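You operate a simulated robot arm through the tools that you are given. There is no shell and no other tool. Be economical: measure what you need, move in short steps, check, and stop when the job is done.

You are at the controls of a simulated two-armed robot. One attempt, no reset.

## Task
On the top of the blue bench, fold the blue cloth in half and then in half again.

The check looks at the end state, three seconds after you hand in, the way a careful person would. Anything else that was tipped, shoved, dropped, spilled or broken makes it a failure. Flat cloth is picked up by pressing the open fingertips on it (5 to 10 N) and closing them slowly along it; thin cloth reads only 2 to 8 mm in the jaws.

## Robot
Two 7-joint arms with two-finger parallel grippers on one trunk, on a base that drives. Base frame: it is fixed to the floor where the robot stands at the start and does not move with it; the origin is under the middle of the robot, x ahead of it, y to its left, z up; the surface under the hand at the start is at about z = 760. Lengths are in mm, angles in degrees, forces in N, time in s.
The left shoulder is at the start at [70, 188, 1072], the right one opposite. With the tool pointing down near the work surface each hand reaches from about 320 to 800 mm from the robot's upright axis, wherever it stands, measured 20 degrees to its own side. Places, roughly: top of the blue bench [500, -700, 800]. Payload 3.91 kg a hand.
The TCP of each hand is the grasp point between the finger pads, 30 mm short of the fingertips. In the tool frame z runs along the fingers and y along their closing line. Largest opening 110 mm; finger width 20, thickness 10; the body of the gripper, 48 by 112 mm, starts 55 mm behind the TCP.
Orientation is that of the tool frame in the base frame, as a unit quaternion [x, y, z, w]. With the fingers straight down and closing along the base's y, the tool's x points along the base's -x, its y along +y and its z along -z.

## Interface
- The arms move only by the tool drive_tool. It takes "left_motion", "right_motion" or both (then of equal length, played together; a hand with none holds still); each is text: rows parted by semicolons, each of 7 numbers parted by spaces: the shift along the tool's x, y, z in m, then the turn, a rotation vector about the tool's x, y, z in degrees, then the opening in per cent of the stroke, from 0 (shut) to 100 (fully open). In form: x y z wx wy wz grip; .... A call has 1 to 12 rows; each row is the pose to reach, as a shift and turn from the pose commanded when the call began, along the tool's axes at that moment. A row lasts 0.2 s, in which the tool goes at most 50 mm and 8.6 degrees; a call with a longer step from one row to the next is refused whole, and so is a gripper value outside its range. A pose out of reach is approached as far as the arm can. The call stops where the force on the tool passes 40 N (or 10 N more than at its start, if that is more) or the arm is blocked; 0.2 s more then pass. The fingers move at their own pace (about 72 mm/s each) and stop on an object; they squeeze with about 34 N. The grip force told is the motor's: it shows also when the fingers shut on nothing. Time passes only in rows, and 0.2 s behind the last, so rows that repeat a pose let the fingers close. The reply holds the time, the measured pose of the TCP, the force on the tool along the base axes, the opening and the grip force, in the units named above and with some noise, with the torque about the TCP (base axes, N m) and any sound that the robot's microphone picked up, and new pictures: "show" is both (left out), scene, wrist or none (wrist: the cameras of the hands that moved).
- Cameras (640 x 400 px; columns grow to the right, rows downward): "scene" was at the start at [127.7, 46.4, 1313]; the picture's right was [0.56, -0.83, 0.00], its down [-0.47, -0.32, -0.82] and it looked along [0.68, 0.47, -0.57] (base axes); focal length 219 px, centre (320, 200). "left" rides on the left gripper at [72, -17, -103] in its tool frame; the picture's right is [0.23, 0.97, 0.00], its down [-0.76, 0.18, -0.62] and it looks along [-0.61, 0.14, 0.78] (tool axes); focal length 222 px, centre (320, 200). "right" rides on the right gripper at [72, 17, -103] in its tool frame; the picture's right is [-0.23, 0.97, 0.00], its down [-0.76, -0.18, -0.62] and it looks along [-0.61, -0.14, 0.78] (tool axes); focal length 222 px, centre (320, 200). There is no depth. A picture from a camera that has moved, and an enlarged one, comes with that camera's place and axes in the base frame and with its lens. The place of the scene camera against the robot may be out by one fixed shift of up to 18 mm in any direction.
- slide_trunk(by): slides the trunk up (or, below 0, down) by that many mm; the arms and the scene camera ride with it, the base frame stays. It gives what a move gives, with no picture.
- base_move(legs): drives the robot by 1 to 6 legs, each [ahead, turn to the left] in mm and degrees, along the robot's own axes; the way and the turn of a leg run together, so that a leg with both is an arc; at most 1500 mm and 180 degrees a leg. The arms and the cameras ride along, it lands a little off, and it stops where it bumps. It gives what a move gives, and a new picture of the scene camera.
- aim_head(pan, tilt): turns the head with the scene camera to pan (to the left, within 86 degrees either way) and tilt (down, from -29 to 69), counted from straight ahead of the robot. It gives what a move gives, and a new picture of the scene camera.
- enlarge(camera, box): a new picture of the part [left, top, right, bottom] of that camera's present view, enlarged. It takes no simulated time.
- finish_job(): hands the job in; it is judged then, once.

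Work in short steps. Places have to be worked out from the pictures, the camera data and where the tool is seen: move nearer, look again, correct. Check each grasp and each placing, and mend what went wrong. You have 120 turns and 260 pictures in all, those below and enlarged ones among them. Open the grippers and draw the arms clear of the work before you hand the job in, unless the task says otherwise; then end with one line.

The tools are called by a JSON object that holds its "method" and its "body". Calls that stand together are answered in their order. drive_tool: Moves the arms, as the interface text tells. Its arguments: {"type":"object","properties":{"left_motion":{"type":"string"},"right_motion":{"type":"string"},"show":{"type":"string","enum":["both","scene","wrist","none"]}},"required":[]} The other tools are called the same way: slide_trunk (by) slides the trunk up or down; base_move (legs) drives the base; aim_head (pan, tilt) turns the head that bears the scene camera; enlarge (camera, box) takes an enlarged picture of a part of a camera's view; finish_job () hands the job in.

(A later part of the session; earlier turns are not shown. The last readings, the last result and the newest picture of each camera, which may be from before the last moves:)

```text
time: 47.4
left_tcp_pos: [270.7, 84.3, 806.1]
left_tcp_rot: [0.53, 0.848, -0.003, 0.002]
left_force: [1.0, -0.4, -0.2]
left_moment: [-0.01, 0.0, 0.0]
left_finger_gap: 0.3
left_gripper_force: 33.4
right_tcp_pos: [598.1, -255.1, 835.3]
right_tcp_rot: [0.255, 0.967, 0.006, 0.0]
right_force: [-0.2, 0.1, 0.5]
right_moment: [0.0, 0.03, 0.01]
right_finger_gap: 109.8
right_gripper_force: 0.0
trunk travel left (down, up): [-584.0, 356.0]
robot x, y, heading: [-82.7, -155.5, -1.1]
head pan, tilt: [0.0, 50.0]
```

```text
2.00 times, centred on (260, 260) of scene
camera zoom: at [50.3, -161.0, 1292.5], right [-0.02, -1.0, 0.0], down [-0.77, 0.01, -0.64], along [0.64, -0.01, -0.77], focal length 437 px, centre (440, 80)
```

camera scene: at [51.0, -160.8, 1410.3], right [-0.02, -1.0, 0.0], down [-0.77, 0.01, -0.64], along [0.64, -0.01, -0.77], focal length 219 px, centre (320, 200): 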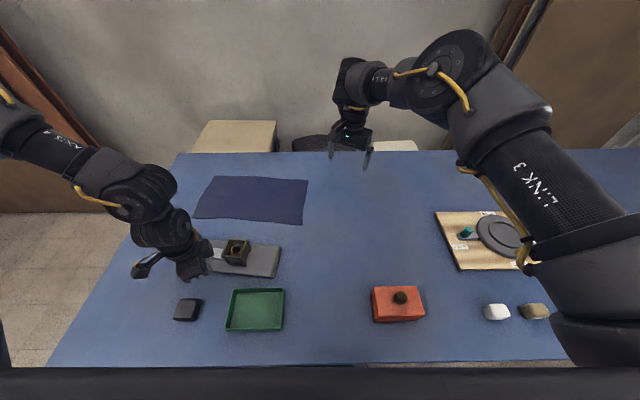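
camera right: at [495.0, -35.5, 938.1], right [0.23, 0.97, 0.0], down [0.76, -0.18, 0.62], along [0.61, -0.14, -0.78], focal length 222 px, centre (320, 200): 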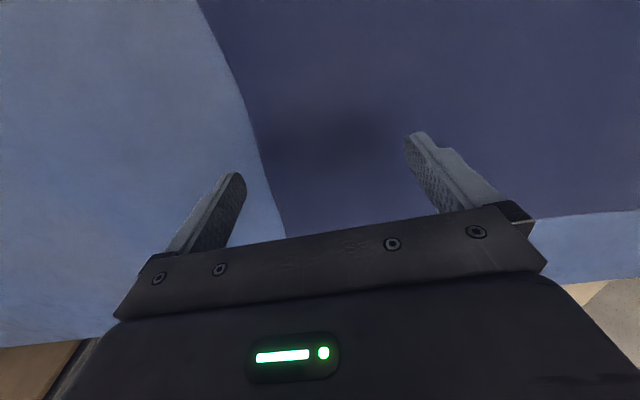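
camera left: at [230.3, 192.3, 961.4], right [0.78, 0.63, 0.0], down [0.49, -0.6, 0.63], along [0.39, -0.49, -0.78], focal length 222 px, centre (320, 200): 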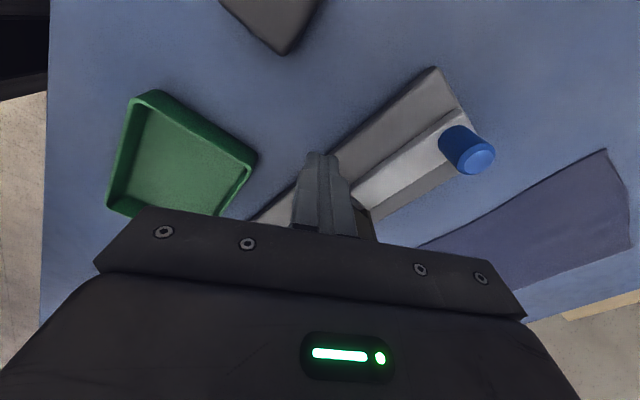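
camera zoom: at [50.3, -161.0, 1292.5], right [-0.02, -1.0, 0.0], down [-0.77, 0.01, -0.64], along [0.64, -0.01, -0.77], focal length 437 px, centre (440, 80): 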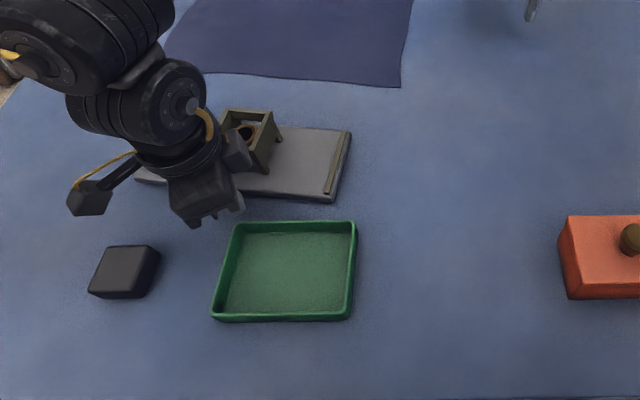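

Finger is well placed between tray and board. Lower 8 mm more, then push forward (+x) 40 mm in small steps and check.

{"method": "slide_trunk", "body": {"by": -8}}

{"method": "drive_tool", "body": {"left_motion": "-0.0022 0.0045 0 0 0 0 0; -0.0044 0.009 0 0 0 0 0; -0.0065 0.0135 0 0 0 0 0; -0.0087 0.018 0 0 0 0 0; -0.011 0.0225 0 0 0 0 0; -0.013 0.027 0 0 0 0 0; -0.0153 0.0315 0 0 0 0 0; -0.0174 0.036 0 0 0 0 0", "show": "none"}}

{"method": "enlarge", "body": {"camera": "scene", "box": [100, 160, 420, 360]}}

```text
time: 47.9
left_tcp_pos: [270.6, 83.5, 797.0]
left_tcp_rot: [0.53, 0.848, -0.003, 0.002]
left_force: [0.3, 0.3, 0.3]
left_moment: [0.02, 0.0, -0.01]
left_finger_gap: 0.0
left_gripper_force: 34.0
right_tcp_pos: [597.9, -256.2, 828.0]
right_tcp_rot: [0.254, 0.967, 0.006, 0.0]
right_force: [0.3, 0.1, -1.1]
right_moment: [0.0, -0.02, 0.01]
right_finger_gap: 110.0
right_gripper_force: 0.1
trunk travel left (down, up): [-576.0, 364.0]
robot x, y, heading: [-83.5, -155.5, -0.7]
head pan, tilt: [0.0, 50.0]
```

```text
time: 49.7
left_tcp_pos: [309.7, 85.5, 798.0]
left_tcp_rot: [0.53, 0.848, -0.002, 0.003]
left_force: [-9.7, 0.0, 2.9]
left_moment: [-0.06, 0.17, -0.07]
left_finger_gap: 0.0
left_gripper_force: 34.5
right_tcp_pos: [597.1, -255.4, 829.5]
right_tcp_rot: [0.254, 0.967, 0.007, 0.0]
right_force: [-0.7, 1.0, -0.7]
right_moment: [0.01, 0.03, 0.0]
right_finger_gap: 110.0
right_gripper_force: 0.1
trunk travel left (down, up): [-576.0, 364.0]
robot x, y, heading: [-82.6, -154.6, -0.7]
head pan, tilt: [0.0, 50.0]
```

```text
2.00 times, centred on (260, 260) of scene
camera zoom: at [49.0, -161.2, 1284.6], right [-0.02, -1.0, 0.0], down [-0.77, 0.01, -0.64], along [0.64, -0.01, -0.77], focal length 437 px, centre (440, 80)
```

zoom: 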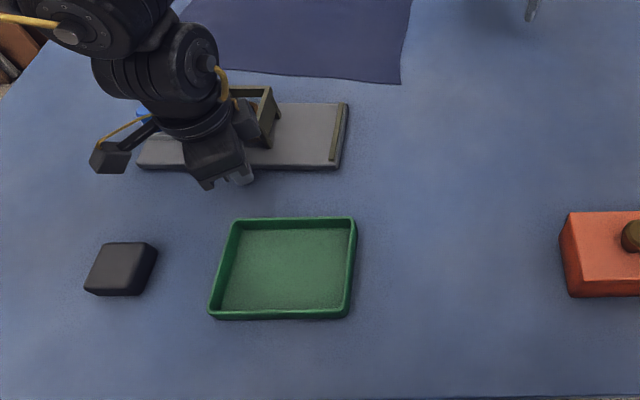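

The board is nearly square again: it now needs ~+8–12 mm at its right end and ~17 mm in −y. Let me see the left end with the wrist camera before pushing there.

{"method": "drive_tool", "body": {"left_motion": "-0.0015 0.003 0 0 0 0 0; -0.003 0.006 0 0 0 0 0; -0.003 0.006 0 0 0 0 0; 0.005 -0.01 0 0 0 0 0; 0.01 -0.018 0 0 0 0 0", "show": "both"}}

```text
time: 50.9
left_tcp_pos: [290.7, 86.2, 797.5]
left_tcp_rot: [0.53, 0.848, -0.002, 0.002]
left_force: [0.4, 0.5, 0.6]
left_moment: [0.02, 0.0, 0.05]
left_finger_gap: 0.3
left_gripper_force: 33.6
right_tcp_pos: [597.2, -255.2, 827.2]
right_tcp_rot: [0.255, 0.967, 0.007, -0.001]
right_force: [-0.4, -0.9, -0.1]
right_moment: [-0.03, 0.01, 0.01]
right_finger_gap: 110.1
right_gripper_force: 0.2
trunk travel left (down, up): [-576.0, 364.0]
robot x, y, heading: [-82.5, -157.2, -1.0]
head pan, tilt: [0.0, 50.0]
camera scene: at [50.5, -161.1, 1284.4], right [-0.02, -1.0, 0.0], down [-0.77, 0.01, -0.64], along [0.64, -0.01, -0.77], focal length 219 px, centre (320, 200)
camera left: at [244.9, 143.2, 899.5], right [0.78, 0.63, 0.0], down [0.49, -0.6, 0.63], along [0.39, -0.49, -0.78], focal length 222 px, centre (320, 200)
```

scene: 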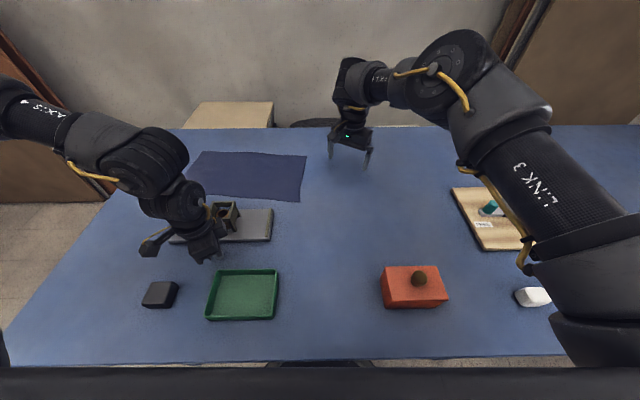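
left: 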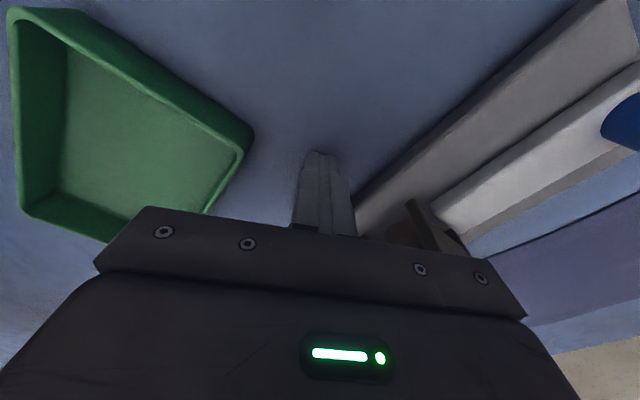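

The near 40 mm strip of the left end is clear of the blue cap. Back out along x = 291 to y ≈ 285, then forward to x ≈ 357 beside the left end.

{"method": "drive_tool", "body": {"left_motion": "0.0351 0.0171 0 0 0 0 0; 0.0702 0.0342 0 0 0 0 0; 0.1053 0.0513 0 0 0 0 0; 0.1404 0.0684 0 0 0 0 0; 0.1755 0.0855 0 0 0 0 0; 0.1755 0.0855 0 0 0 0 0", "show": "none"}}

{"method": "drive_tool", "body": {"left_motion": "-0.0145 0.03 0 0 0 0 0; -0.029 0.06 0 0 0 0 0; -0.029 0.06 0 0 0 0 0", "show": "both"}}

```text
time: 52.3
left_tcp_pos: [289.4, 277.3, 795.7]
left_tcp_rot: [0.531, 0.848, -0.003, 0.002]
left_force: [-0.1, 0.2, -0.5]
left_moment: [0.03, 0.0, -0.02]
left_finger_gap: 0.1
left_gripper_force: 33.8
right_tcp_pos: [598.1, -255.5, 827.7]
right_tcp_rot: [0.254, 0.967, 0.007, 0.0]
right_force: [-0.1, -0.5, -0.1]
right_moment: [-0.03, -0.03, 0.02]
right_finger_gap: 109.8
right_gripper_force: 0.0
trunk travel left (down, up): [-576.0, 364.0]
robot x, y, heading: [-80.9, -158.5, -1.1]
head pan, tilt: [0.0, 50.0]
```

```text
time: 53.1
left_tcp_pos: [356.8, 280.3, 795.3]
left_tcp_rot: [0.531, 0.848, -0.003, 0.002]
left_force: [0.0, -0.4, 0.5]
left_moment: [-0.03, -0.01, 0.04]
left_finger_gap: 0.3
left_gripper_force: 33.6
right_tcp_pos: [597.1, -256.5, 829.6]
right_tcp_rot: [0.255, 0.967, 0.007, 0.0]
right_force: [0.5, -0.5, -0.1]
right_moment: [-0.01, -0.03, 0.0]
right_finger_gap: 110.0
right_gripper_force: 0.0
trunk travel left (down, up): [-576.0, 364.0]
robot x, y, heading: [-79.0, -156.5, -1.0]
head pan, tilt: [0.0, 50.0]
camera scene: at [49.8, -160.5, 1284.5], right [-0.02, -1.0, 0.0], down [-0.77, 0.01, -0.64], along [0.64, -0.01, -0.77], focal length 219 px, centre (320, 200)
camera left: at [309.7, 337.7, 898.4], right [0.78, 0.63, 0.0], down [0.49, -0.6, 0.63], along [0.39, -0.49, -0.78], focal length 222 px, centre (320, 200)
```

scene: 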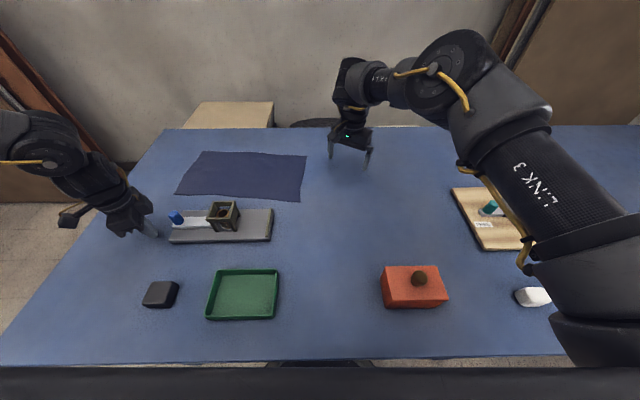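
left: 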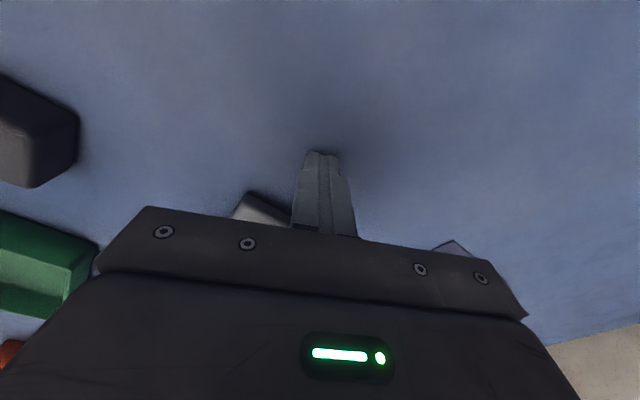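

Board is visible clearly now; an enlarged view gives its present corner positions.

{"method": "enlarge", "body": {"camera": "scene", "box": [100, 160, 340, 310]}}

```text
2.67 times, centred on (220, 235) of scene
camera zoom: at [49.8, -160.5, 1284.5], right [-0.02, -1.0, 0.0], down [-0.77, 0.01, -0.64], along [0.64, -0.01, -0.77], focal length 583 px, centre (587, 107)
```

zoom: 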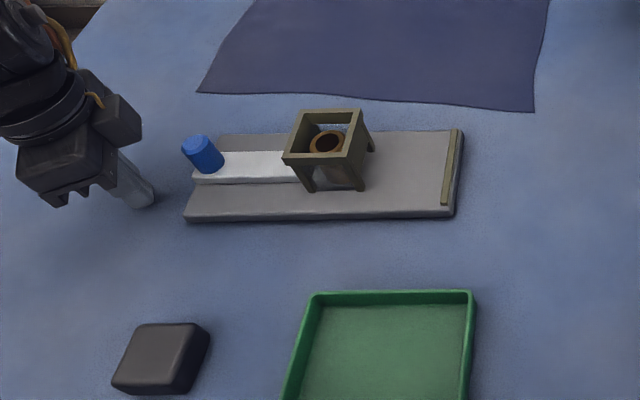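

Near edge is back square at x ≈ 343 (original 341). Only ~19 mm in −y remains. Push the left end at its near strip by −y in small steps.

{"method": "drive_tool", "body": {"left_motion": "-0.0135 -0.0066 0 0 0 0 0; -0.0225 -0.011 0 0 0 0 0; -0.027 -0.0132 0 0 0 0 0; -0.0315 -0.0153 0 0 0 0 0; -0.036 -0.0175 0 0 0 0 0; -0.0405 -0.0197 0 0 0 0 0; -0.0432 -0.021 0 0 0 0 0; -0.0432 -0.021 0 0 0 0 0; -0.03 -0.0146 0 0 0 0 0; -0.015 -0.0073 0 0 0 0 0", "show": "none"}}

{"method": "enlarge", "body": {"camera": "scene", "box": [100, 160, 340, 310]}}

```text
time: 55.3
left_tcp_pos: [355.5, 265.6, 795.1]
left_tcp_rot: [0.53, 0.848, -0.004, 0.003]
left_force: [-1.1, -0.7, -0.1]
left_moment: [0.02, 0.0, 0.01]
left_finger_gap: 0.0
left_gripper_force: 34.3
right_tcp_pos: [598.1, -254.4, 827.9]
right_tcp_rot: [0.255, 0.967, 0.006, 0.0]
right_force: [0.6, 0.8, 0.1]
right_moment: [-0.02, 0.01, -0.01]
right_finger_gap: 110.0
right_gripper_force: 0.1
trunk travel left (down, up): [-576.0, 364.0]
robot x, y, heading: [-81.3, -154.2, -0.8]
head pan, tilt: [0.0, 50.0]
```

```text
2.67 times, centred on (220, 235) of scene
camera zoom: at [50.3, -160.3, 1284.4], right [-0.02, -1.0, 0.0], down [-0.77, 0.01, -0.64], along [0.64, -0.01, -0.77], focal length 583 px, centre (587, 107)
```

zoom: 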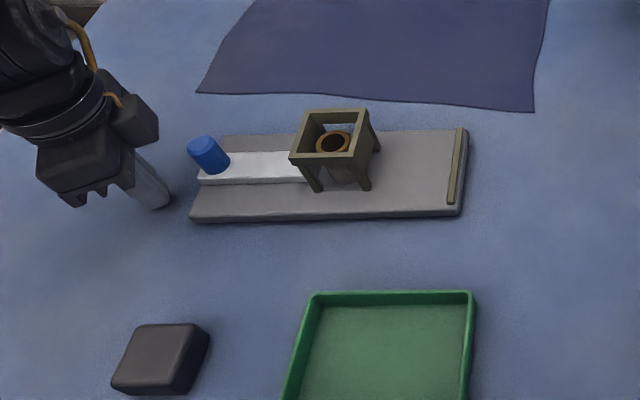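

It moved ~7 mm; about 11 mm more. Push again to y ≈ 221.

{"method": "drive_tool", "body": {"left_motion": "-0.0135 -0.0066 0 0 0 0 0; -0.0225 -0.011 0 0 0 0 0; -0.027 -0.0132 0 0 0 0 0; -0.0315 -0.0153 0 0 0 0 0; -0.036 -0.0175 0 0 0 0 0; -0.0405 -0.0197 0 0 0 0 0; -0.0405 -0.0197 0 0 0 0 0; -0.025 -0.012 0 0 0 0 0; -0.01 -0.005 0 0 0 0 0", "show": "none"}}

{"method": "enlarge", "body": {"camera": "scene", "box": [100, 160, 340, 310]}}

```text
time: 57.3
left_tcp_pos: [357.7, 253.4, 795.4]
left_tcp_rot: [0.531, 0.848, -0.004, 0.002]
left_force: [-0.5, -0.4, 0.0]
left_moment: [-0.05, -0.02, 0.02]
left_finger_gap: 0.0
left_gripper_force: 34.1
right_tcp_pos: [597.2, -256.1, 828.7]
right_tcp_rot: [0.255, 0.967, 0.006, 0.0]
right_force: [-0.2, 0.1, -0.7]
right_moment: [-0.02, 0.02, 0.02]
right_finger_gap: 110.0
right_gripper_force: 0.1
trunk travel left (down, up): [-576.0, 364.0]
robot x, y, heading: [-82.1, -158.8, -1.1]
head pan, tilt: [0.0, 50.0]
```

```text
2.67 times, centred on (220, 235) of scene
camera zoom: at [50.3, -160.3, 1284.4], right [-0.02, -1.0, 0.0], down [-0.77, 0.01, -0.64], along [0.64, -0.01, -0.77], focal length 583 px, centre (587, 107)
```

zoom: 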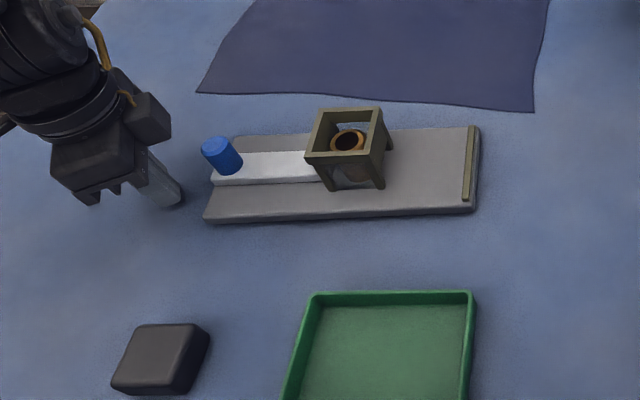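

The fixture is now at near edge (347,−50)–(342,218) versus original (341,−50)–(341,211): good. Raise with the trunk, then drive forward 75 mm again.

{"method": "slide_trunk", "body": {"by": 130}}

{"method": "base_move", "body": {"legs": [[77, 0]]}}

{"method": "drive_tool", "body": {"left_motion": "0 0 0 0 0 -8 20; 0 0 0 0 0 -16 30; 0 0 0 0 0 -24 30; 0 0 0 0 0 -32 30; 0 0 0 0 0 -40 30; 0 0 0 0 0 -48 30; 0 0 0 0 0 -56 30; 0 0 0 0 0 -64 30; 0 0 0 0 0 -64 30", "right_motion": "0 0 0 0 0 0 30; 0 0 0 0 0 0 30; 0 0 0 0 0 0 30; 0 0 0 0 0 0 30; 0 0 0 0 0 0 30; 0 0 0 0 0 0 30; 0 0 0 0 0 0 30; 0 0 0 0 0 0 30; 0 0 0 0 0 0 30", "show": "none"}}

```text
time: 58.9
left_tcp_pos: [358.1, 252.4, 927.1]
left_tcp_rot: [0.53, 0.848, -0.004, 0.002]
left_force: [-0.8, 0.0, -0.9]
left_moment: [-0.03, -0.03, 0.0]
left_finger_gap: 0.1
left_gripper_force: 34.3
right_tcp_pos: [597.5, -255.3, 958.7]
right_tcp_rot: [0.255, 0.967, 0.007, 0.0]
right_force: [-0.4, 0.5, 0.5]
right_moment: [-0.02, 0.01, 0.02]
right_finger_gap: 110.1
right_gripper_force: 0.0
trunk travel left (down, up): [-706.0, 234.0]
robot x, y, heading: [-83.0, -154.6, -1.0]
head pan, tilt: [0.0, 50.0]
```

```text
time: 60.0
left_tcp_pos: [420.9, 251.6, 932.8]
left_tcp_rot: [0.53, 0.848, -0.001, 0.007]
left_force: [-1.3, 0.2, 0.4]
left_moment: [0.0, -0.05, 0.03]
left_finger_gap: 0.0
left_gripper_force: 33.5
right_tcp_pos: [662.5, -255.9, 966.9]
right_tcp_rot: [0.255, 0.967, 0.008, 0.006]
right_force: [-0.9, 0.0, 1.2]
right_moment: [0.01, -0.08, 0.0]
right_finger_gap: 109.8
right_gripper_force: 0.1
trunk travel left (down, up): [-706.0, 234.0]
robot x, y, heading: [-7.9, -155.6, -0.8]
head pan, tilt: [0.0, 50.0]
camera scene: at [112.6, -162.2, 1415.7], right [-0.02, -1.0, 0.0], down [-0.76, 0.01, -0.65], along [0.65, -0.01, -0.76], focal length 219 px, centre (320, 200)
```

scene: 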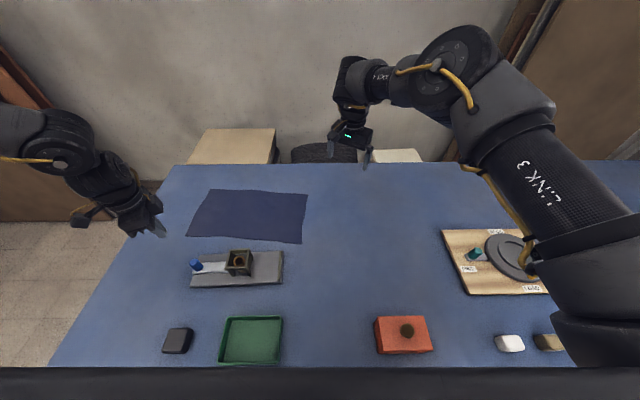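

```text
time: 62.0
left_tcp_pos: [430.5, 252.0, 926.0]
left_tcp_rot: [-0.001, 1.0, -0.004, 0.001]
left_force: [-1.3, -0.5, 0.2]
left_moment: [0.02, 0.01, -0.01]
left_finger_gap: 32.7
left_gripper_force: 0.0
right_tcp_pos: [672.7, -255.0, 960.2]
right_tcp_rot: [0.255, 0.967, 0.008, 0.002]
right_force: [0.4, 0.0, -0.1]
right_moment: [0.0, -0.03, 0.0]
right_finger_gap: 33.0
right_gripper_force: 0.1
trunk travel left (down, up): [-706.0, 234.0]
robot x, y, heading: [-5.6, -153.8, -1.1]
head pan, tilt: [0.0, 50.0]
```

Both hands set to ~33 mm opening. Move them above the far corners, (712,262) and (684,−104), with fingers pitched 25° forward for reach.

{"method": "drive_tool", "body": {"left_motion": "-0.036 0.001 0 0 -3.2 0 30; -0.072 0.003 0 0 -6.4 0 30; -0.108 0.004 0 0 -9.6 0 30; -0.144 0.005 0 0 -12.8 0 30; -0.18 0.006 0 0 -16 0 30; -0.216 0.008 0 0 -19 0 30; -0.25 0.009 0 0 -22 0 30; -0.282 0.01 0.01 0 -25 0 30; -0.282 0.01 0.02 0 -25 0 30", "right_motion": "0.008 0.017 0.005 -1.5 -2.7 0 30; 0.016 0.034 0.01 -3 -5.4 0 30; 0.024 0.051 0.015 -4.5 -8.1 0 30; 0.032 0.068 0.02 -6 -10.8 0 30; 0.04 0.085 0.025 -7.5 -13.5 0 30; 0.048 0.102 0.03 -9 -16.2 0 30; 0.056 0.119 0.035 -10.5 -19 0 30; 0.065 0.137 0.04 -12.3 -21.8 0 30; 0.065 0.137 0.05 -12.3 -21.8 0 30", "show": "both"}}

```text
time: 64.0
left_tcp_pos: [690.6, 265.5, 928.5]
left_tcp_rot: [0.0, 0.976, -0.005, 0.218]
left_force: [0.7, 0.2, -0.1]
left_moment: [-0.01, -0.02, 0.03]
left_finger_gap: 32.9
left_gripper_force: 0.0
left hand out of reach, approached as far as the arm can: row 8, 9
right_tcp_pos: [684.0, -106.2, 913.3]
right_tcp_rot: [0.25, 0.943, 0.064, 0.211]
right_force: [-0.1, 0.4, -0.2]
right_moment: [0.02, 0.0, 0.02]
right_finger_gap: 33.1
right_gripper_force: 0.1
trunk travel left (down, up): [-706.0, 234.0]
robot x, y, heading: [-10.0, -155.8, -1.0]
head pan, tilt: [0.0, 50.0]
camera scene: at [126.2, -162.4, 1414.3], right [-0.02, -1.0, 0.0], down [-0.77, 0.01, -0.64], along [0.64, -0.01, -0.77], focal length 219 px, centre (320, 200)
camera right: at [590.1, -57.0, 982.6], right [0.61, 0.73, 0.3], down [0.25, -0.54, 0.8], along [0.75, -0.41, -0.52], focal length 222 px, centre (320, 200)
camera left: at [581.9, 248.1, 991.2], right [-0.2, 0.97, -0.11], down [0.42, 0.19, 0.89], along [0.88, 0.14, -0.45], focal length 222 px, centre (320, 200)
```

scene: 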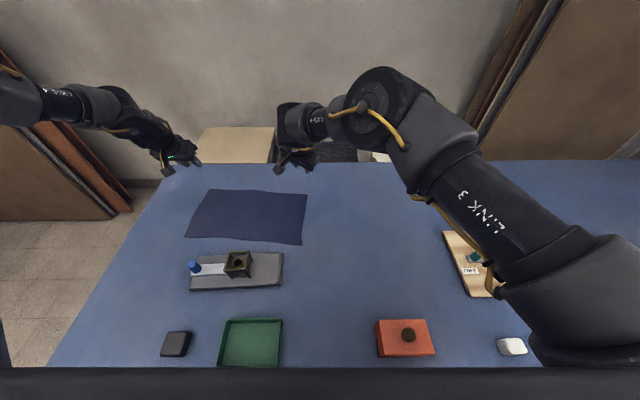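
right: 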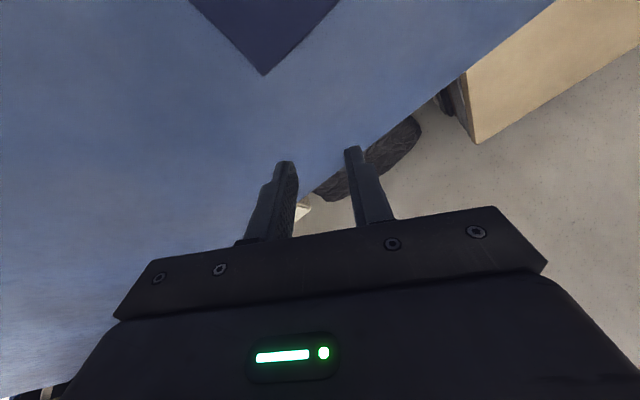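
left: 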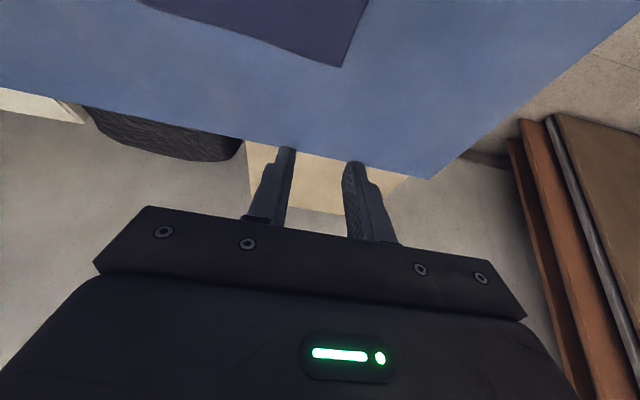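

Wrist views give far corners FL ≈ (724, 275) and FR ≈ (687, −119). The right closing line is tilted, so I rotate it by −29.5° about tool z to match the left, and shift both hands over the grasp spots.

{"method": "drive_tool", "body": {"left_motion": "0.0015 -0.006 0.0035 0 0 0 30; 0.003 -0.012 0.007 0 0 0 30; 0.0045 -0.018 0.01 0 0 0 30; 0.0064 -0.025 0.0136 0 0 0 30; 0.0064 -0.025 0.0136 0 0 0 30", "right_motion": "0.007 0.002 -0.0025 0 0 -7.5 30; 0.0145 0.0045 -0.005 0 0 -15 30; 0.022 0.007 -0.0075 0 0 -22.5 30; 0.029 0.009 -0.01 0 0 -29.5 30; 0.029 0.009 -0.01 0 0 -29.5 30", "show": "wrist"}}

```text
time: 65.2
left_tcp_pos: [679.7, 243.8, 921.9]
left_tcp_rot: [-0.001, 0.976, -0.004, 0.217]
left_force: [-0.9, -1.0, -0.8]
left_moment: [0.0, 0.0, 0.0]
left_finger_gap: 33.1
left_gripper_force: 0.1
left hand out of reach, approached as far as the arm can: row 1, 2, 3, 4, 5
right_tcp_pos: [653.0, -101.3, 914.9]
right_tcp_rot: [0.001, 0.975, 0.008, 0.22]
right_force: [0.0, -0.6, 0.0]
right_moment: [-0.01, 0.02, -0.02]
right_finger_gap: 32.8
right_gripper_force: 0.0
right hand out of reach, approached as far as the arm can: row 1, 2, 3, 4, 5
trunk travel left (down, up): [-706.0, 234.0]
robot x, y, heading: [-4.0, -157.6, -1.1]
head pan, tilt: [0.0, 50.0]
camera right: at [542.9, -86.4, 977.1], right [0.2, 0.97, 0.11], down [0.42, -0.19, 0.89], along [0.88, -0.13, -0.45], focal length 222 px, centre (320, 200)
camera left: at [570.5, 226.5, 984.7], right [-0.2, 0.97, -0.1], down [0.42, 0.18, 0.89], along [0.88, 0.14, -0.45], focal length 222 px, centre (320, 200)
```

right: 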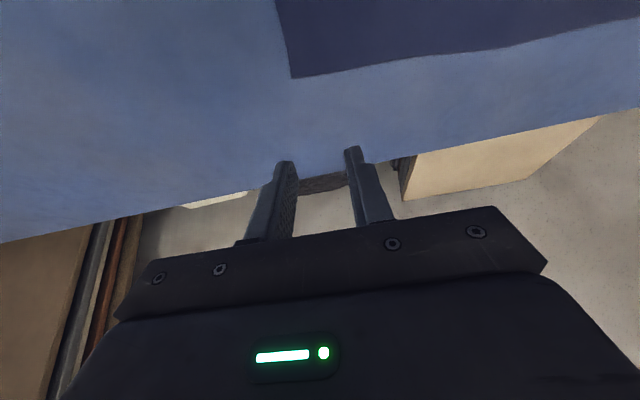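
left: 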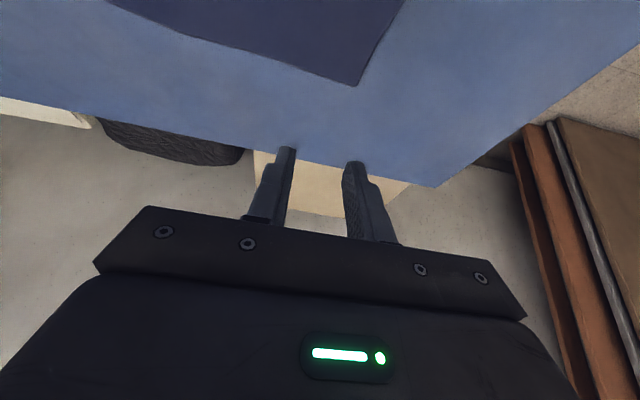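

Both hands are ~10 mm short of the wanted spots. Try slightly more pitch on the left and a little yaw on the right while asking for the rest.

{"method": "drive_tool", "body": {"left_motion": "-0.005 -0.002 0.002 0 -4 0 30; -0.011 -0.004 0.005 0 -8 0 30; -0.011 -0.004 0.005 0 -8 0 30", "right_motion": "-0.006 0.008 0.003 0 -2 5 30; -0.0127 0.017 0.006 0 -4 10 30; -0.0127 0.017 0.006 0 -4 10 30", "show": "none"}}

```text
time: 66.0
left_tcp_pos: [690.6, 238.8, 923.0]
left_tcp_rot: [-0.001, 0.958, -0.005, 0.286]
left_force: [0.3, -1.0, -0.1]
left_moment: [-0.03, -0.03, -0.05]
left_finger_gap: 32.9
left_gripper_force: 0.0
right_tcp_pos: [665.4, -84.3, 915.6]
right_tcp_rot: [0.087, 0.963, 0.025, 0.252]
right_force: [0.1, 0.7, 0.9]
right_moment: [0.01, 0.0, 0.03]
right_finger_gap: 32.8
right_gripper_force: 0.0
trunk travel left (down, up): [-706.0, 234.0]
robot x, y, heading: [-7.1, -158.4, -0.8]
head pan, tilt: [0.0, 50.0]
```

Now both are in place: tips at about (707, 239) and (679, −84). Lower with the trunk by 118 mm and view.

{"method": "slide_trunk", "body": {"by": -118}}

{"method": "enlarge", "body": {"camera": "left", "box": [120, 0, 520, 250]}}

{"method": "enlarge", "body": {"camera": "right", "box": [120, 0, 520, 250]}}

```text
time: 67.4
left_tcp_pos: [691.9, 239.7, 804.2]
left_tcp_rot: [-0.001, 0.958, -0.004, 0.286]
left_force: [-0.6, 0.3, -0.4]
left_moment: [-0.03, 0.02, -0.02]
left_finger_gap: 32.8
left_gripper_force: 0.0
right_tcp_pos: [666.8, -85.0, 797.0]
right_tcp_rot: [0.087, 0.963, 0.026, 0.253]
right_force: [0.2, 1.1, -1.0]
right_moment: [0.02, 0.03, 0.01]
right_finger_gap: 33.2
right_gripper_force: 0.0
trunk travel left (down, up): [-588.0, 352.0]
robot x, y, heading: [-4.8, -157.6, -1.0]
head pan, tilt: [0.0, 50.0]
```

```text
1.60 times, centred on (320, 125) of left
camera zoom: at [575.2, 222.2, 851.1], right [-0.19, 0.97, -0.13], down [0.3, 0.19, 0.94], along [0.94, 0.14, -0.32], focal length 355 px, centre (320, 320)
```

zoom: 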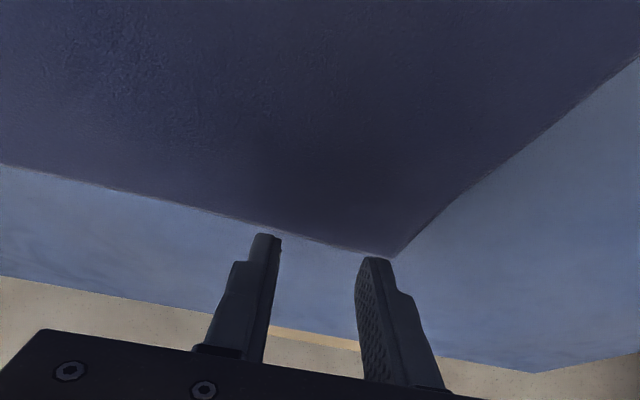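

```text
1.60 times, centred on (320, 125) of right
camera zoom: at [556.3, -56.0, 853.4], right [0.35, 0.92, 0.2], down [0.32, -0.32, 0.89], along [0.88, -0.24, -0.4], focal length 355 px, centre (320, 320)
```

zoom: 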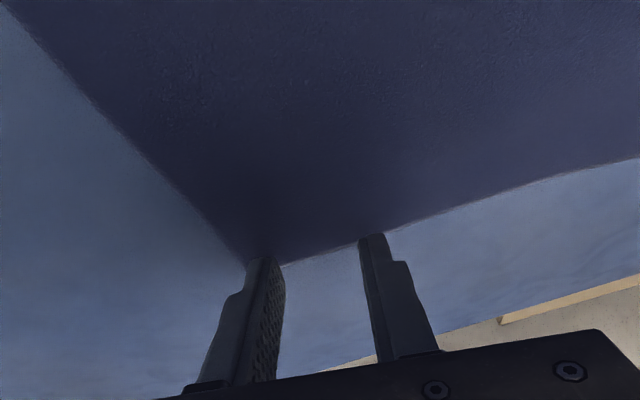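

Left tip will land well; the right is only ~5 mm inside the edge, so shift it 8 mm back. Also lower the left 7 mm to equalise.

{"method": "drive_tool", "body": {"left_motion": "0.002 0 0.003 0 0 0 30; 0.0038 0 0.0059 0 0 0 30", "right_motion": "0.0035 -0.0005 -0.002 0 0 0 30; 0.007 -0.001 -0.004 0 0 0 30", "show": "none"}}

{"method": "slide_trunk", "body": {"by": -9}}

```text
time: 68.0
left_tcp_pos: [689.1, 239.9, 800.5]
left_tcp_rot: [-0.001, 0.958, -0.005, 0.285]
left_force: [0.8, -0.1, -0.4]
left_moment: [0.0, -0.01, 0.0]
left_finger_gap: 32.9
left_gripper_force: 0.0
left hand out of reach, approached as far as the arm can: row 2
right_tcp_pos: [659.1, -84.9, 797.7]
right_tcp_rot: [0.087, 0.964, 0.025, 0.252]
right_force: [-0.1, 0.5, 0.6]
right_moment: [-0.04, 0.02, 0.01]
right_finger_gap: 33.0
right_gripper_force: 0.1
trunk travel left (down, up): [-588.0, 352.0]
robot x, y, heading: [-7.3, -159.0, -1.0]
head pan, tilt: [0.0, 50.0]
```

```text
time: 68.6
left_tcp_pos: [686.9, 239.7, 794.1]
left_tcp_rot: [-0.001, 0.958, -0.004, 0.287]
left_force: [0.7, 0.3, 0.1]
left_moment: [-0.01, 0.05, 0.01]
left_finger_gap: 33.1
left_gripper_force: 0.1
right_tcp_pos: [658.7, -84.3, 793.4]
right_tcp_rot: [0.089, 0.962, 0.026, 0.258]
right_force: [2.8, 0.1, 31.9]
right_moment: [-0.68, -0.21, 0.04]
right_finger_gap: 31.4
right_gripper_force: 0.1
trunk travel left (down, up): [-579.0, 361.0]
robot x, y, heading: [-6.6, -158.1, -0.9]
head pan, tilt: [0.0, 50.0]
```

The right fingers touched (32 N), so the surface contact is at TCP ≈ 794. Ease the right by 3.5 mm and lower the left by 4 mm.

{"method": "drive_tool", "body": {"left_motion": "0.001 0 0.0017 0 0 0 30; 0.0022 0 0.0033 0 0 0 30; 0.0022 0 0.0033 0 0 0 30", "right_motion": "-0.001 0 -0.0015 0 0 0 30; -0.0017 0 -0.003 0 0 0 30; -0.0017 0 -0.003 0 0 0 30", "show": "wrist"}}

```text
time: 69.4
left_tcp_pos: [686.4, 239.8, 791.7]
left_tcp_rot: [0.0, 0.958, -0.005, 0.287]
left_force: [1.3, 0.3, 6.0]
left_moment: [0.06, -0.07, -0.01]
left_finger_gap: 33.2
left_gripper_force: 0.0
right_tcp_pos: [657.0, -85.2, 793.9]
right_tcp_rot: [0.087, 0.963, 0.025, 0.254]
right_force: [5.5, 1.3, 26.7]
right_moment: [-0.54, -0.25, 0.1]
right_finger_gap: 30.9
right_gripper_force: 0.1
trunk travel left (down, up): [-579.0, 361.0]
robot x, y, heading: [-5.6, -155.4, -0.8]
head pan, tilt: [0.0, 50.0]
camera right: at [546.6, -56.0, 849.4], right [0.34, 0.92, 0.2], down [0.32, -0.32, 0.89], along [0.88, -0.24, -0.4], focal length 222 px, centre (320, 200)
camera left: at [569.1, 223.0, 838.3], right [-0.19, 0.97, -0.13], down [0.29, 0.18, 0.94], along [0.94, 0.14, -0.32], focal length 222 px, centre (320, 200)
```

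right: 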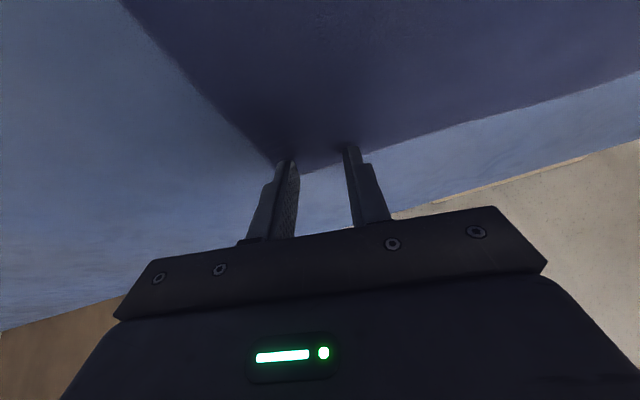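
left: 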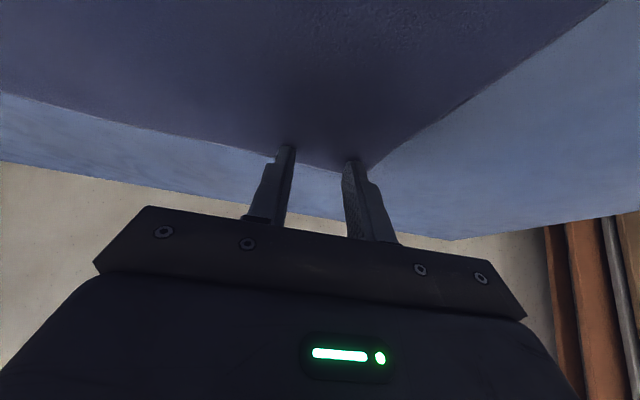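

Left presses at 6 N, good. The right's closing line is tilted ~5.5° so only one finger presses; level it (turn +6° about tool x) and ease slightly.

{"method": "drive_tool", "body": {"right_motion": "-0.0004 0 -0.0007 3 0 0 30; -0.0008 0 -0.0014 6 0 0 30; -0.0008 0 -0.0014 6 0 0 30", "show": "none"}}

```text
time: 70.2
left_tcp_pos: [687.4, 239.8, 792.0]
left_tcp_rot: [0.0, 0.958, -0.004, 0.287]
left_force: [-1.0, 0.4, 18.2]
left_moment: [0.27, -0.09, 0.0]
left_finger_gap: 32.1
left_gripper_force: 0.0
right_tcp_pos: [645.9, -101.2, 795.0]
right_tcp_rot: [0.1, 0.963, -0.024, 0.248]
right_force: [0.6, -0.6, 0.1]
right_moment: [0.02, 0.06, 0.0]
right_finger_gap: 32.9
right_gripper_force: 0.0
right hand out of reach, approached as far as the arm can: row 1, 2, 3
trunk travel left (down, up): [-579.0, 361.0]
robot x, y, heading: [-11.0, -155.5, -0.9]
head pan, tilt: [0.0, 50.0]
```

The right hand slid to (646, −101) on hitting a limit. Check the cloth now.

{"method": "enlarge", "body": {"camera": "right", "box": [120, 0, 520, 250]}}

{"method": "enlarge", "body": {"camera": "scene", "box": [140, 120, 380, 270]}}

```text
1.60 times, centred on (320, 125) of right
camera zoom: at [536.8, -62.1, 850.1], right [0.39, 0.91, 0.11], down [0.32, -0.25, 0.91], along [0.86, -0.32, -0.39], focal length 355 px, centre (320, 320)
```

zoom: 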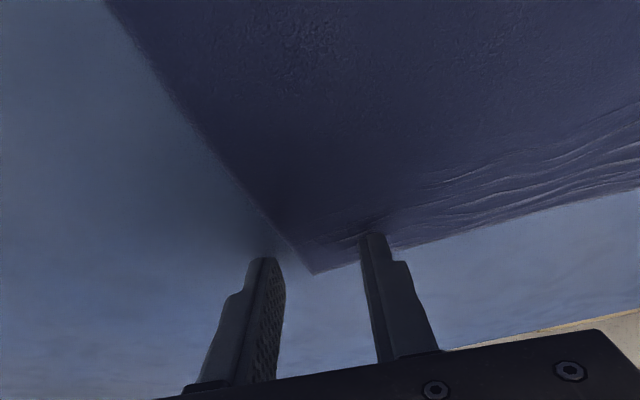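

```text
2.67 times, centred on (260, 195) of scene
camera zoom: at [122.6, -163.4, 1287.6], right [-0.02, -1.0, 0.0], down [-0.76, 0.01, -0.64], along [0.64, -0.01, -0.76], focal length 583 px, centre (480, 213)
```

zoom: 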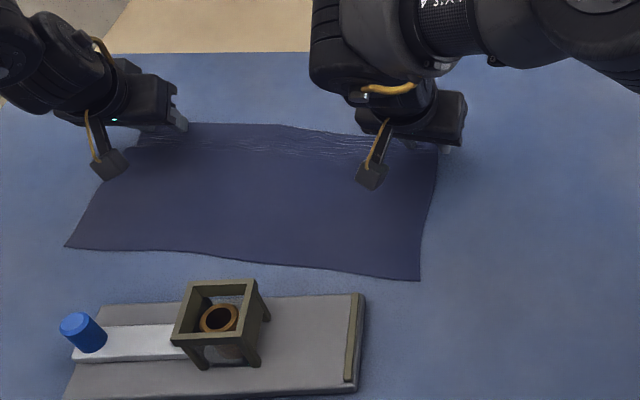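

The cloth shifted a little (FR corner now ≈ (674, −113)) and is otherwise fine. Move the right hand 20 mm in +y with a bit more yaw, lifted 3 mm.

{"method": "drive_tool", "body": {"right_motion": "0.0005 0.002 -0.0045 1 0 1.7 30; 0.0012 0.01 -0.0045 2.5 0 4.5 30; 0.0022 0.0196 -0.0045 3.9 0 7 30; 0.0022 0.0196 -0.0045 3.9 0 7 30", "show": "none"}}

{"method": "enlarge", "body": {"camera": "right", "box": [120, 0, 520, 250]}}

```text
time: 71.2
left_tcp_pos: [687.2, 239.4, 790.9]
left_tcp_rot: [0.001, 0.958, -0.004, 0.287]
left_force: [0.5, 3.0, 21.3]
left_moment: [0.39, -0.21, 0.03]
left_finger_gap: 32.2
left_gripper_force: 0.0
right_tcp_pos: [631.4, -101.6, 798.9]
right_tcp_rot: [0.167, 0.954, -0.039, 0.246]
right_force: [0.7, -0.5, 0.3]
right_moment: [0.01, 0.0, 0.01]
right_finger_gap: 33.0
right_gripper_force: 0.0
right hand out of reach, approached as far as the arm can: row 2, 3, 4
trunk travel left (down, up): [-579.0, 361.0]
robot x, y, heading: [-8.6, -156.0, -1.0]
head pan, tilt: [0.0, 50.0]
```

```text
1.60 times, centred on (320, 125) of right
camera zoom: at [530.6, -47.2, 855.0], right [0.52, 0.85, 0.12], down [0.28, -0.3, 0.91], along [0.81, -0.44, -0.39], focal length 355 px, centre (320, 320)
```

zoom: 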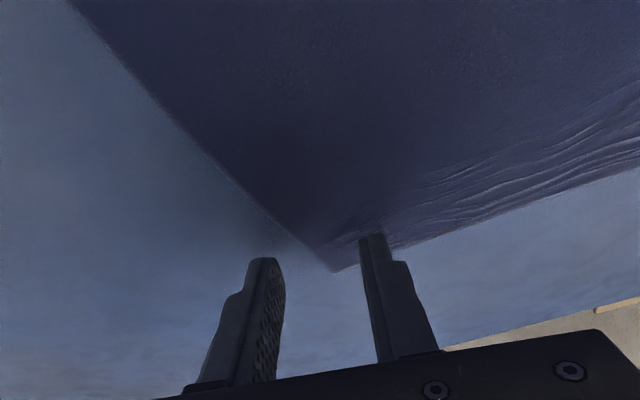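

The right arm's roll joint is at its limit here; I'll flip that hand ~180° later. First grasp with the left, which sits well: ease to ~8 N and close slowly.

{"method": "drive_tool", "body": {"left_motion": "-0.001 0 -0.0016 0 0 0 30; -0.001 0 -0.0016 0 0 0 27; -0.001 0 -0.0016 0 0 0 24; -0.001 0 -0.0016 0 0 0 20; -0.001 0 -0.0016 0 0 0 16; -0.001 0 -0.0016 0 0 0 12; -0.001 0 -0.0016 0 0 0 9; -0.001 0 -0.0016 0 0 0 6; -0.001 0 -0.0016 0 0 0 3; -0.001 0 -0.0016 0 0 0 0; -0.001 0 -0.0016 0 0 0 0; -0.001 0 -0.0016 0 0 0 0", "show": "wrist"}}

```text
time: 73.8
left_tcp_pos: [686.8, 240.6, 791.3]
left_tcp_rot: [0.0, 0.958, -0.004, 0.287]
left_force: [-1.6, -0.7, 14.8]
left_moment: [-0.02, -0.1, -0.01]
left_finger_gap: 2.2
left_gripper_force: 34.5
right_tcp_pos: [631.2, -101.9, 800.4]
right_tcp_rot: [0.167, 0.954, -0.04, 0.247]
right_force: [-0.3, 0.1, 0.1]
right_moment: [0.01, 0.01, -0.01]
right_finger_gap: 32.8
right_gripper_force: 0.0
trunk travel left (down, up): [-579.0, 361.0]
robot x, y, heading: [-6.9, -159.9, -0.9]
head pan, tilt: [0.0, 50.0]
camera left: at [570.3, 222.4, 838.3], right [-0.19, 0.97, -0.13], down [0.29, 0.18, 0.94], along [0.94, 0.14, -0.32], focal length 222 px, centre (320, 200)
```

left: 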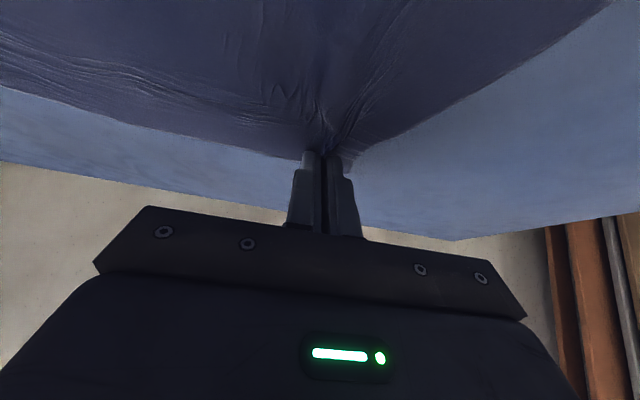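

The left hand holds the cloth (2.2 mm). Now lift the right hand 80 mm and roll it in the + direction about its tool axis.

{"method": "drive_tool", "body": {"right_motion": "-0.013 0 -0.023 0 0 8 30; -0.026 0 -0.047 0 0 16 30; -0.039 0 -0.07 0 0 24 30; -0.039 0 -0.07 0 0 32 30; -0.039 0 -0.07 0 0 40 30; -0.039 0 -0.07 0 0 48 30; -0.039 0 -0.07 0 0 56 30; -0.039 0 -0.07 0 0 64 30; -0.039 0 -0.07 0 0 72 30; -0.039 0 -0.07 0 0 80 30; -0.039 0 -0.07 0 0 80 30", "show": "none"}}

{"method": "drive_tool", "body": {"right_motion": "0 0 0 0 0 8 30; 0 0 0 0 0 16 30; 0 0 0 0 0 24 30; 0 0 0 0 0 32 30; 0 0 0 0 0 40 30; 0 0 0 0 0 48 30; 0 0 0 0 0 56 30; 0 0 0 0 0 64 30; 0 0 0 0 0 72 30; 0 0 0 0 0 79 30; 0 0 0 0 0 79 30", "show": "none"}}

```text
time: 76.2
left_tcp_pos: [688.8, 238.9, 791.0]
left_tcp_rot: [0.0, 0.958, -0.004, 0.288]
left_force: [-0.3, -2.0, 14.0]
left_moment: [-0.02, -0.08, -0.02]
left_finger_gap: 2.2
left_gripper_force: 34.2
right_tcp_pos: [633.3, -101.6, 880.5]
right_tcp_rot: [0.742, 0.623, 0.126, 0.214]
right_force: [0.1, 0.0, 1.0]
right_moment: [-0.01, 0.0, 0.02]
right_finger_gap: 33.0
right_gripper_force: 0.1
trunk travel left (down, up): [-579.0, 361.0]
robot x, y, heading: [-6.9, -157.5, -0.9]
head pan, tilt: [0.0, 50.0]
```

```text
time: 78.6
left_tcp_pos: [686.8, 240.0, 790.9]
left_tcp_rot: [0.0, 0.958, -0.004, 0.286]
left_force: [-0.8, -3.0, 14.7]
left_moment: [-0.04, -0.07, -0.04]
left_finger_gap: 2.3
left_gripper_force: 34.1
right_tcp_pos: [633.1, -100.9, 880.8]
right_tcp_rot: [0.968, 0.009, 0.234, 0.086]
right_force: [-0.7, -0.4, 0.3]
right_moment: [-0.03, 0.01, -0.02]
right_finger_gap: 33.1
right_gripper_force: 0.0
trunk travel left (down, up): [-579.0, 361.0]
robot x, y, heading: [-4.1, -160.1, -1.1]
head pan, tilt: [0.0, 50.0]
```

The flip worked without limits. Level it (+11° about tool x) and move above the FR grasp spot (646, −80, 835).

{"method": "drive_tool", "body": {"right_motion": "-0.0025 -0.0095 0.014 4 0 0 30; -0.005 -0.019 0.028 8 0 0 30; -0.0075 -0.0286 0.0418 11 0 0 30; -0.0075 -0.0286 0.0418 11 0 0 30", "show": "both"}}

```text
time: 79.6
left_tcp_pos: [686.5, 238.8, 791.5]
left_tcp_rot: [0.0, 0.958, -0.005, 0.286]
left_force: [-2.0, -0.8, 15.1]
left_moment: [-0.03, -0.09, 0.0]
left_finger_gap: 2.4
left_gripper_force: 34.4
right_tcp_pos: [644.6, -80.5, 835.6]
right_tcp_rot: [0.972, 0.032, 0.232, -0.008]
right_force: [0.9, -0.7, 0.5]
right_moment: [-0.03, 0.0, 0.01]
right_finger_gap: 33.0
right_gripper_force: 0.0
trunk travel left (down, up): [-579.0, 361.0]
robot x, y, heading: [-6.1, -156.7, -0.8]
head pan, tilt: [0.0, 50.0]
camera scene: at [123.2, -163.4, 1287.6], right [-0.02, -1.0, 0.0], down [-0.76, 0.01, -0.64], along [0.64, -0.01, -0.76], focal length 219 px, centre (320, 200)
camera right: at [663.8, -96.4, 959.1], right [-0.14, -0.99, -0.1], down [-0.97, 0.11, 0.21], along [-0.2, 0.13, -0.97], focal length 222 px, centre (320, 200)
```

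scene: 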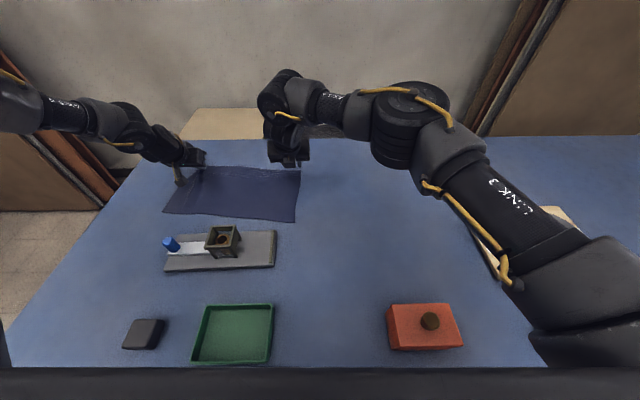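
right: 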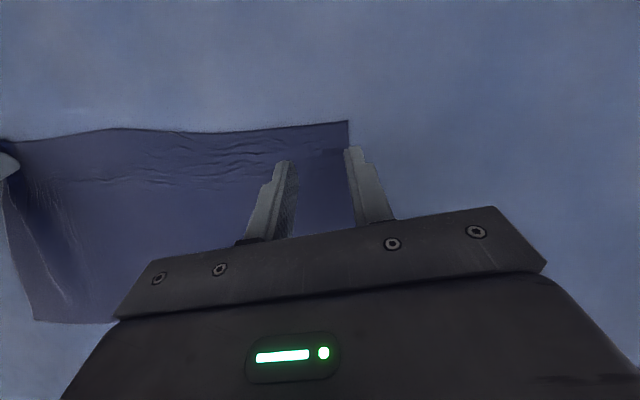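

Excellent view: FR corner ≈ (687, −103). Shift right hand +18 mm x, +10 mm y and lower to TCP ≈ 805.

{"method": "drive_tool", "body": {"right_motion": "0.008 -0.005 0.01 0 0 0 30; 0.009 -0.0088 0.02 0 0 0 30; 0.0031 -0.0088 0.035 0 0 0 30; 0.0031 -0.0088 0.035 0 0 0 30", "show": "wrist"}}

```text
time: 80.6
left_tcp_pos: [687.5, 239.9, 791.6]
left_tcp_rot: [0.0, 0.958, -0.005, 0.286]
left_force: [-2.4, -1.3, 15.1]
left_moment: [-0.05, -0.13, -0.03]
left_finger_gap: 2.1
left_gripper_force: 33.9
right_tcp_pos: [663.1, -70.7, 803.8]
right_tcp_rot: [0.972, 0.032, 0.232, -0.007]
right_force: [0.6, 0.2, 0.1]
right_moment: [0.01, -0.02, 0.0]
right_finger_gap: 33.0
right_gripper_force: 0.0
trunk travel left (down, up): [-579.0, 361.0]
robot x, y, heading: [-2.8, -155.4, -1.0]
head pan, tilt: [0.0, 50.0]
camera right: at [682.6, -86.2, 927.8], right [-0.14, -0.99, -0.1], down [-0.97, 0.11, 0.21], along [-0.2, 0.13, -0.97], focal length 222 px, centre (320, 200)
```

right: 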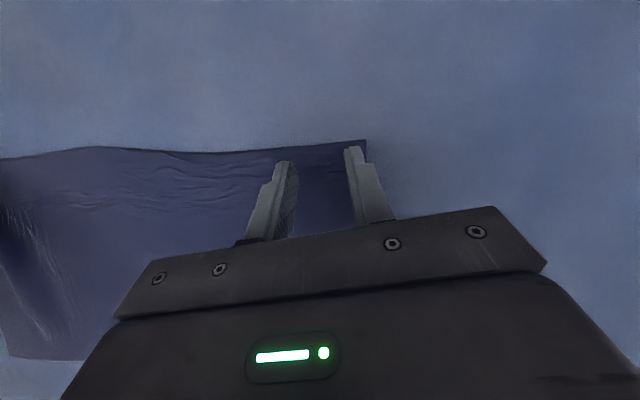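

Well aligned. Lower the right hand ~11 mm to touch.

{"method": "drive_tool", "body": {"right_motion": "-0.0018 0 0.0036 0 0 0 30; -0.0032 0 0.0062 0 0 0 30; -0.0041 0 0.008 0 0 0 30; -0.005 0 0.0098 0 0 0 30; -0.005 0 0.0098 0 0 0 30", "show": "none"}}

```text
time: 81.8
left_tcp_pos: [688.2, 239.9, 793.0]
left_tcp_rot: [0.0, 0.958, -0.005, 0.286]
left_force: [-0.9, -1.1, 14.0]
left_moment: [0.0, -0.06, 0.0]
left_finger_gap: 1.9
left_gripper_force: 34.1
right_tcp_pos: [663.1, -71.0, 793.2]
right_tcp_rot: [0.972, 0.033, 0.232, -0.009]
right_force: [0.0, 0.7, 0.2]
right_moment: [0.03, 0.03, -0.01]
right_finger_gap: 32.8
right_gripper_force: 0.1
trunk travel left (down, up): [-579.0, 361.0]
robot x, y, heading: [-8.2, -157.8, -1.3]
head pan, tilt: [0.0, 50.0]
```

Not touching yet at 793; go down 3 mm more.

{"method": "drive_tool", "body": {"right_motion": "-0.0005 0 0.0009 0 0 0 30; -0.0009 0 0.0018 0 0 0 30; -0.0014 0 0.0027 0 0 0 30; -0.0014 0 0.0027 0 0 0 30", "show": "none"}}

```text
time: 82.8
left_tcp_pos: [687.4, 239.5, 791.9]
left_tcp_rot: [0.0, 0.958, -0.005, 0.286]
left_force: [1.8, -0.7, 10.2]
left_moment: [-0.01, -0.14, -0.04]
left_finger_gap: 2.0
left_gripper_force: 33.3
right_tcp_pos: [664.6, -70.9, 792.9]
right_tcp_rot: [0.972, 0.033, 0.232, -0.008]
right_force: [-0.8, 1.4, 9.7]
right_moment: [-0.09, -0.03, 0.01]
right_finger_gap: 32.7
right_gripper_force: 0.0
trunk travel left (down, up): [-579.0, 361.0]
robot x, y, heading: [-6.9, -157.8, -1.0]
head pan, tilt: [0.0, 50.0]
```

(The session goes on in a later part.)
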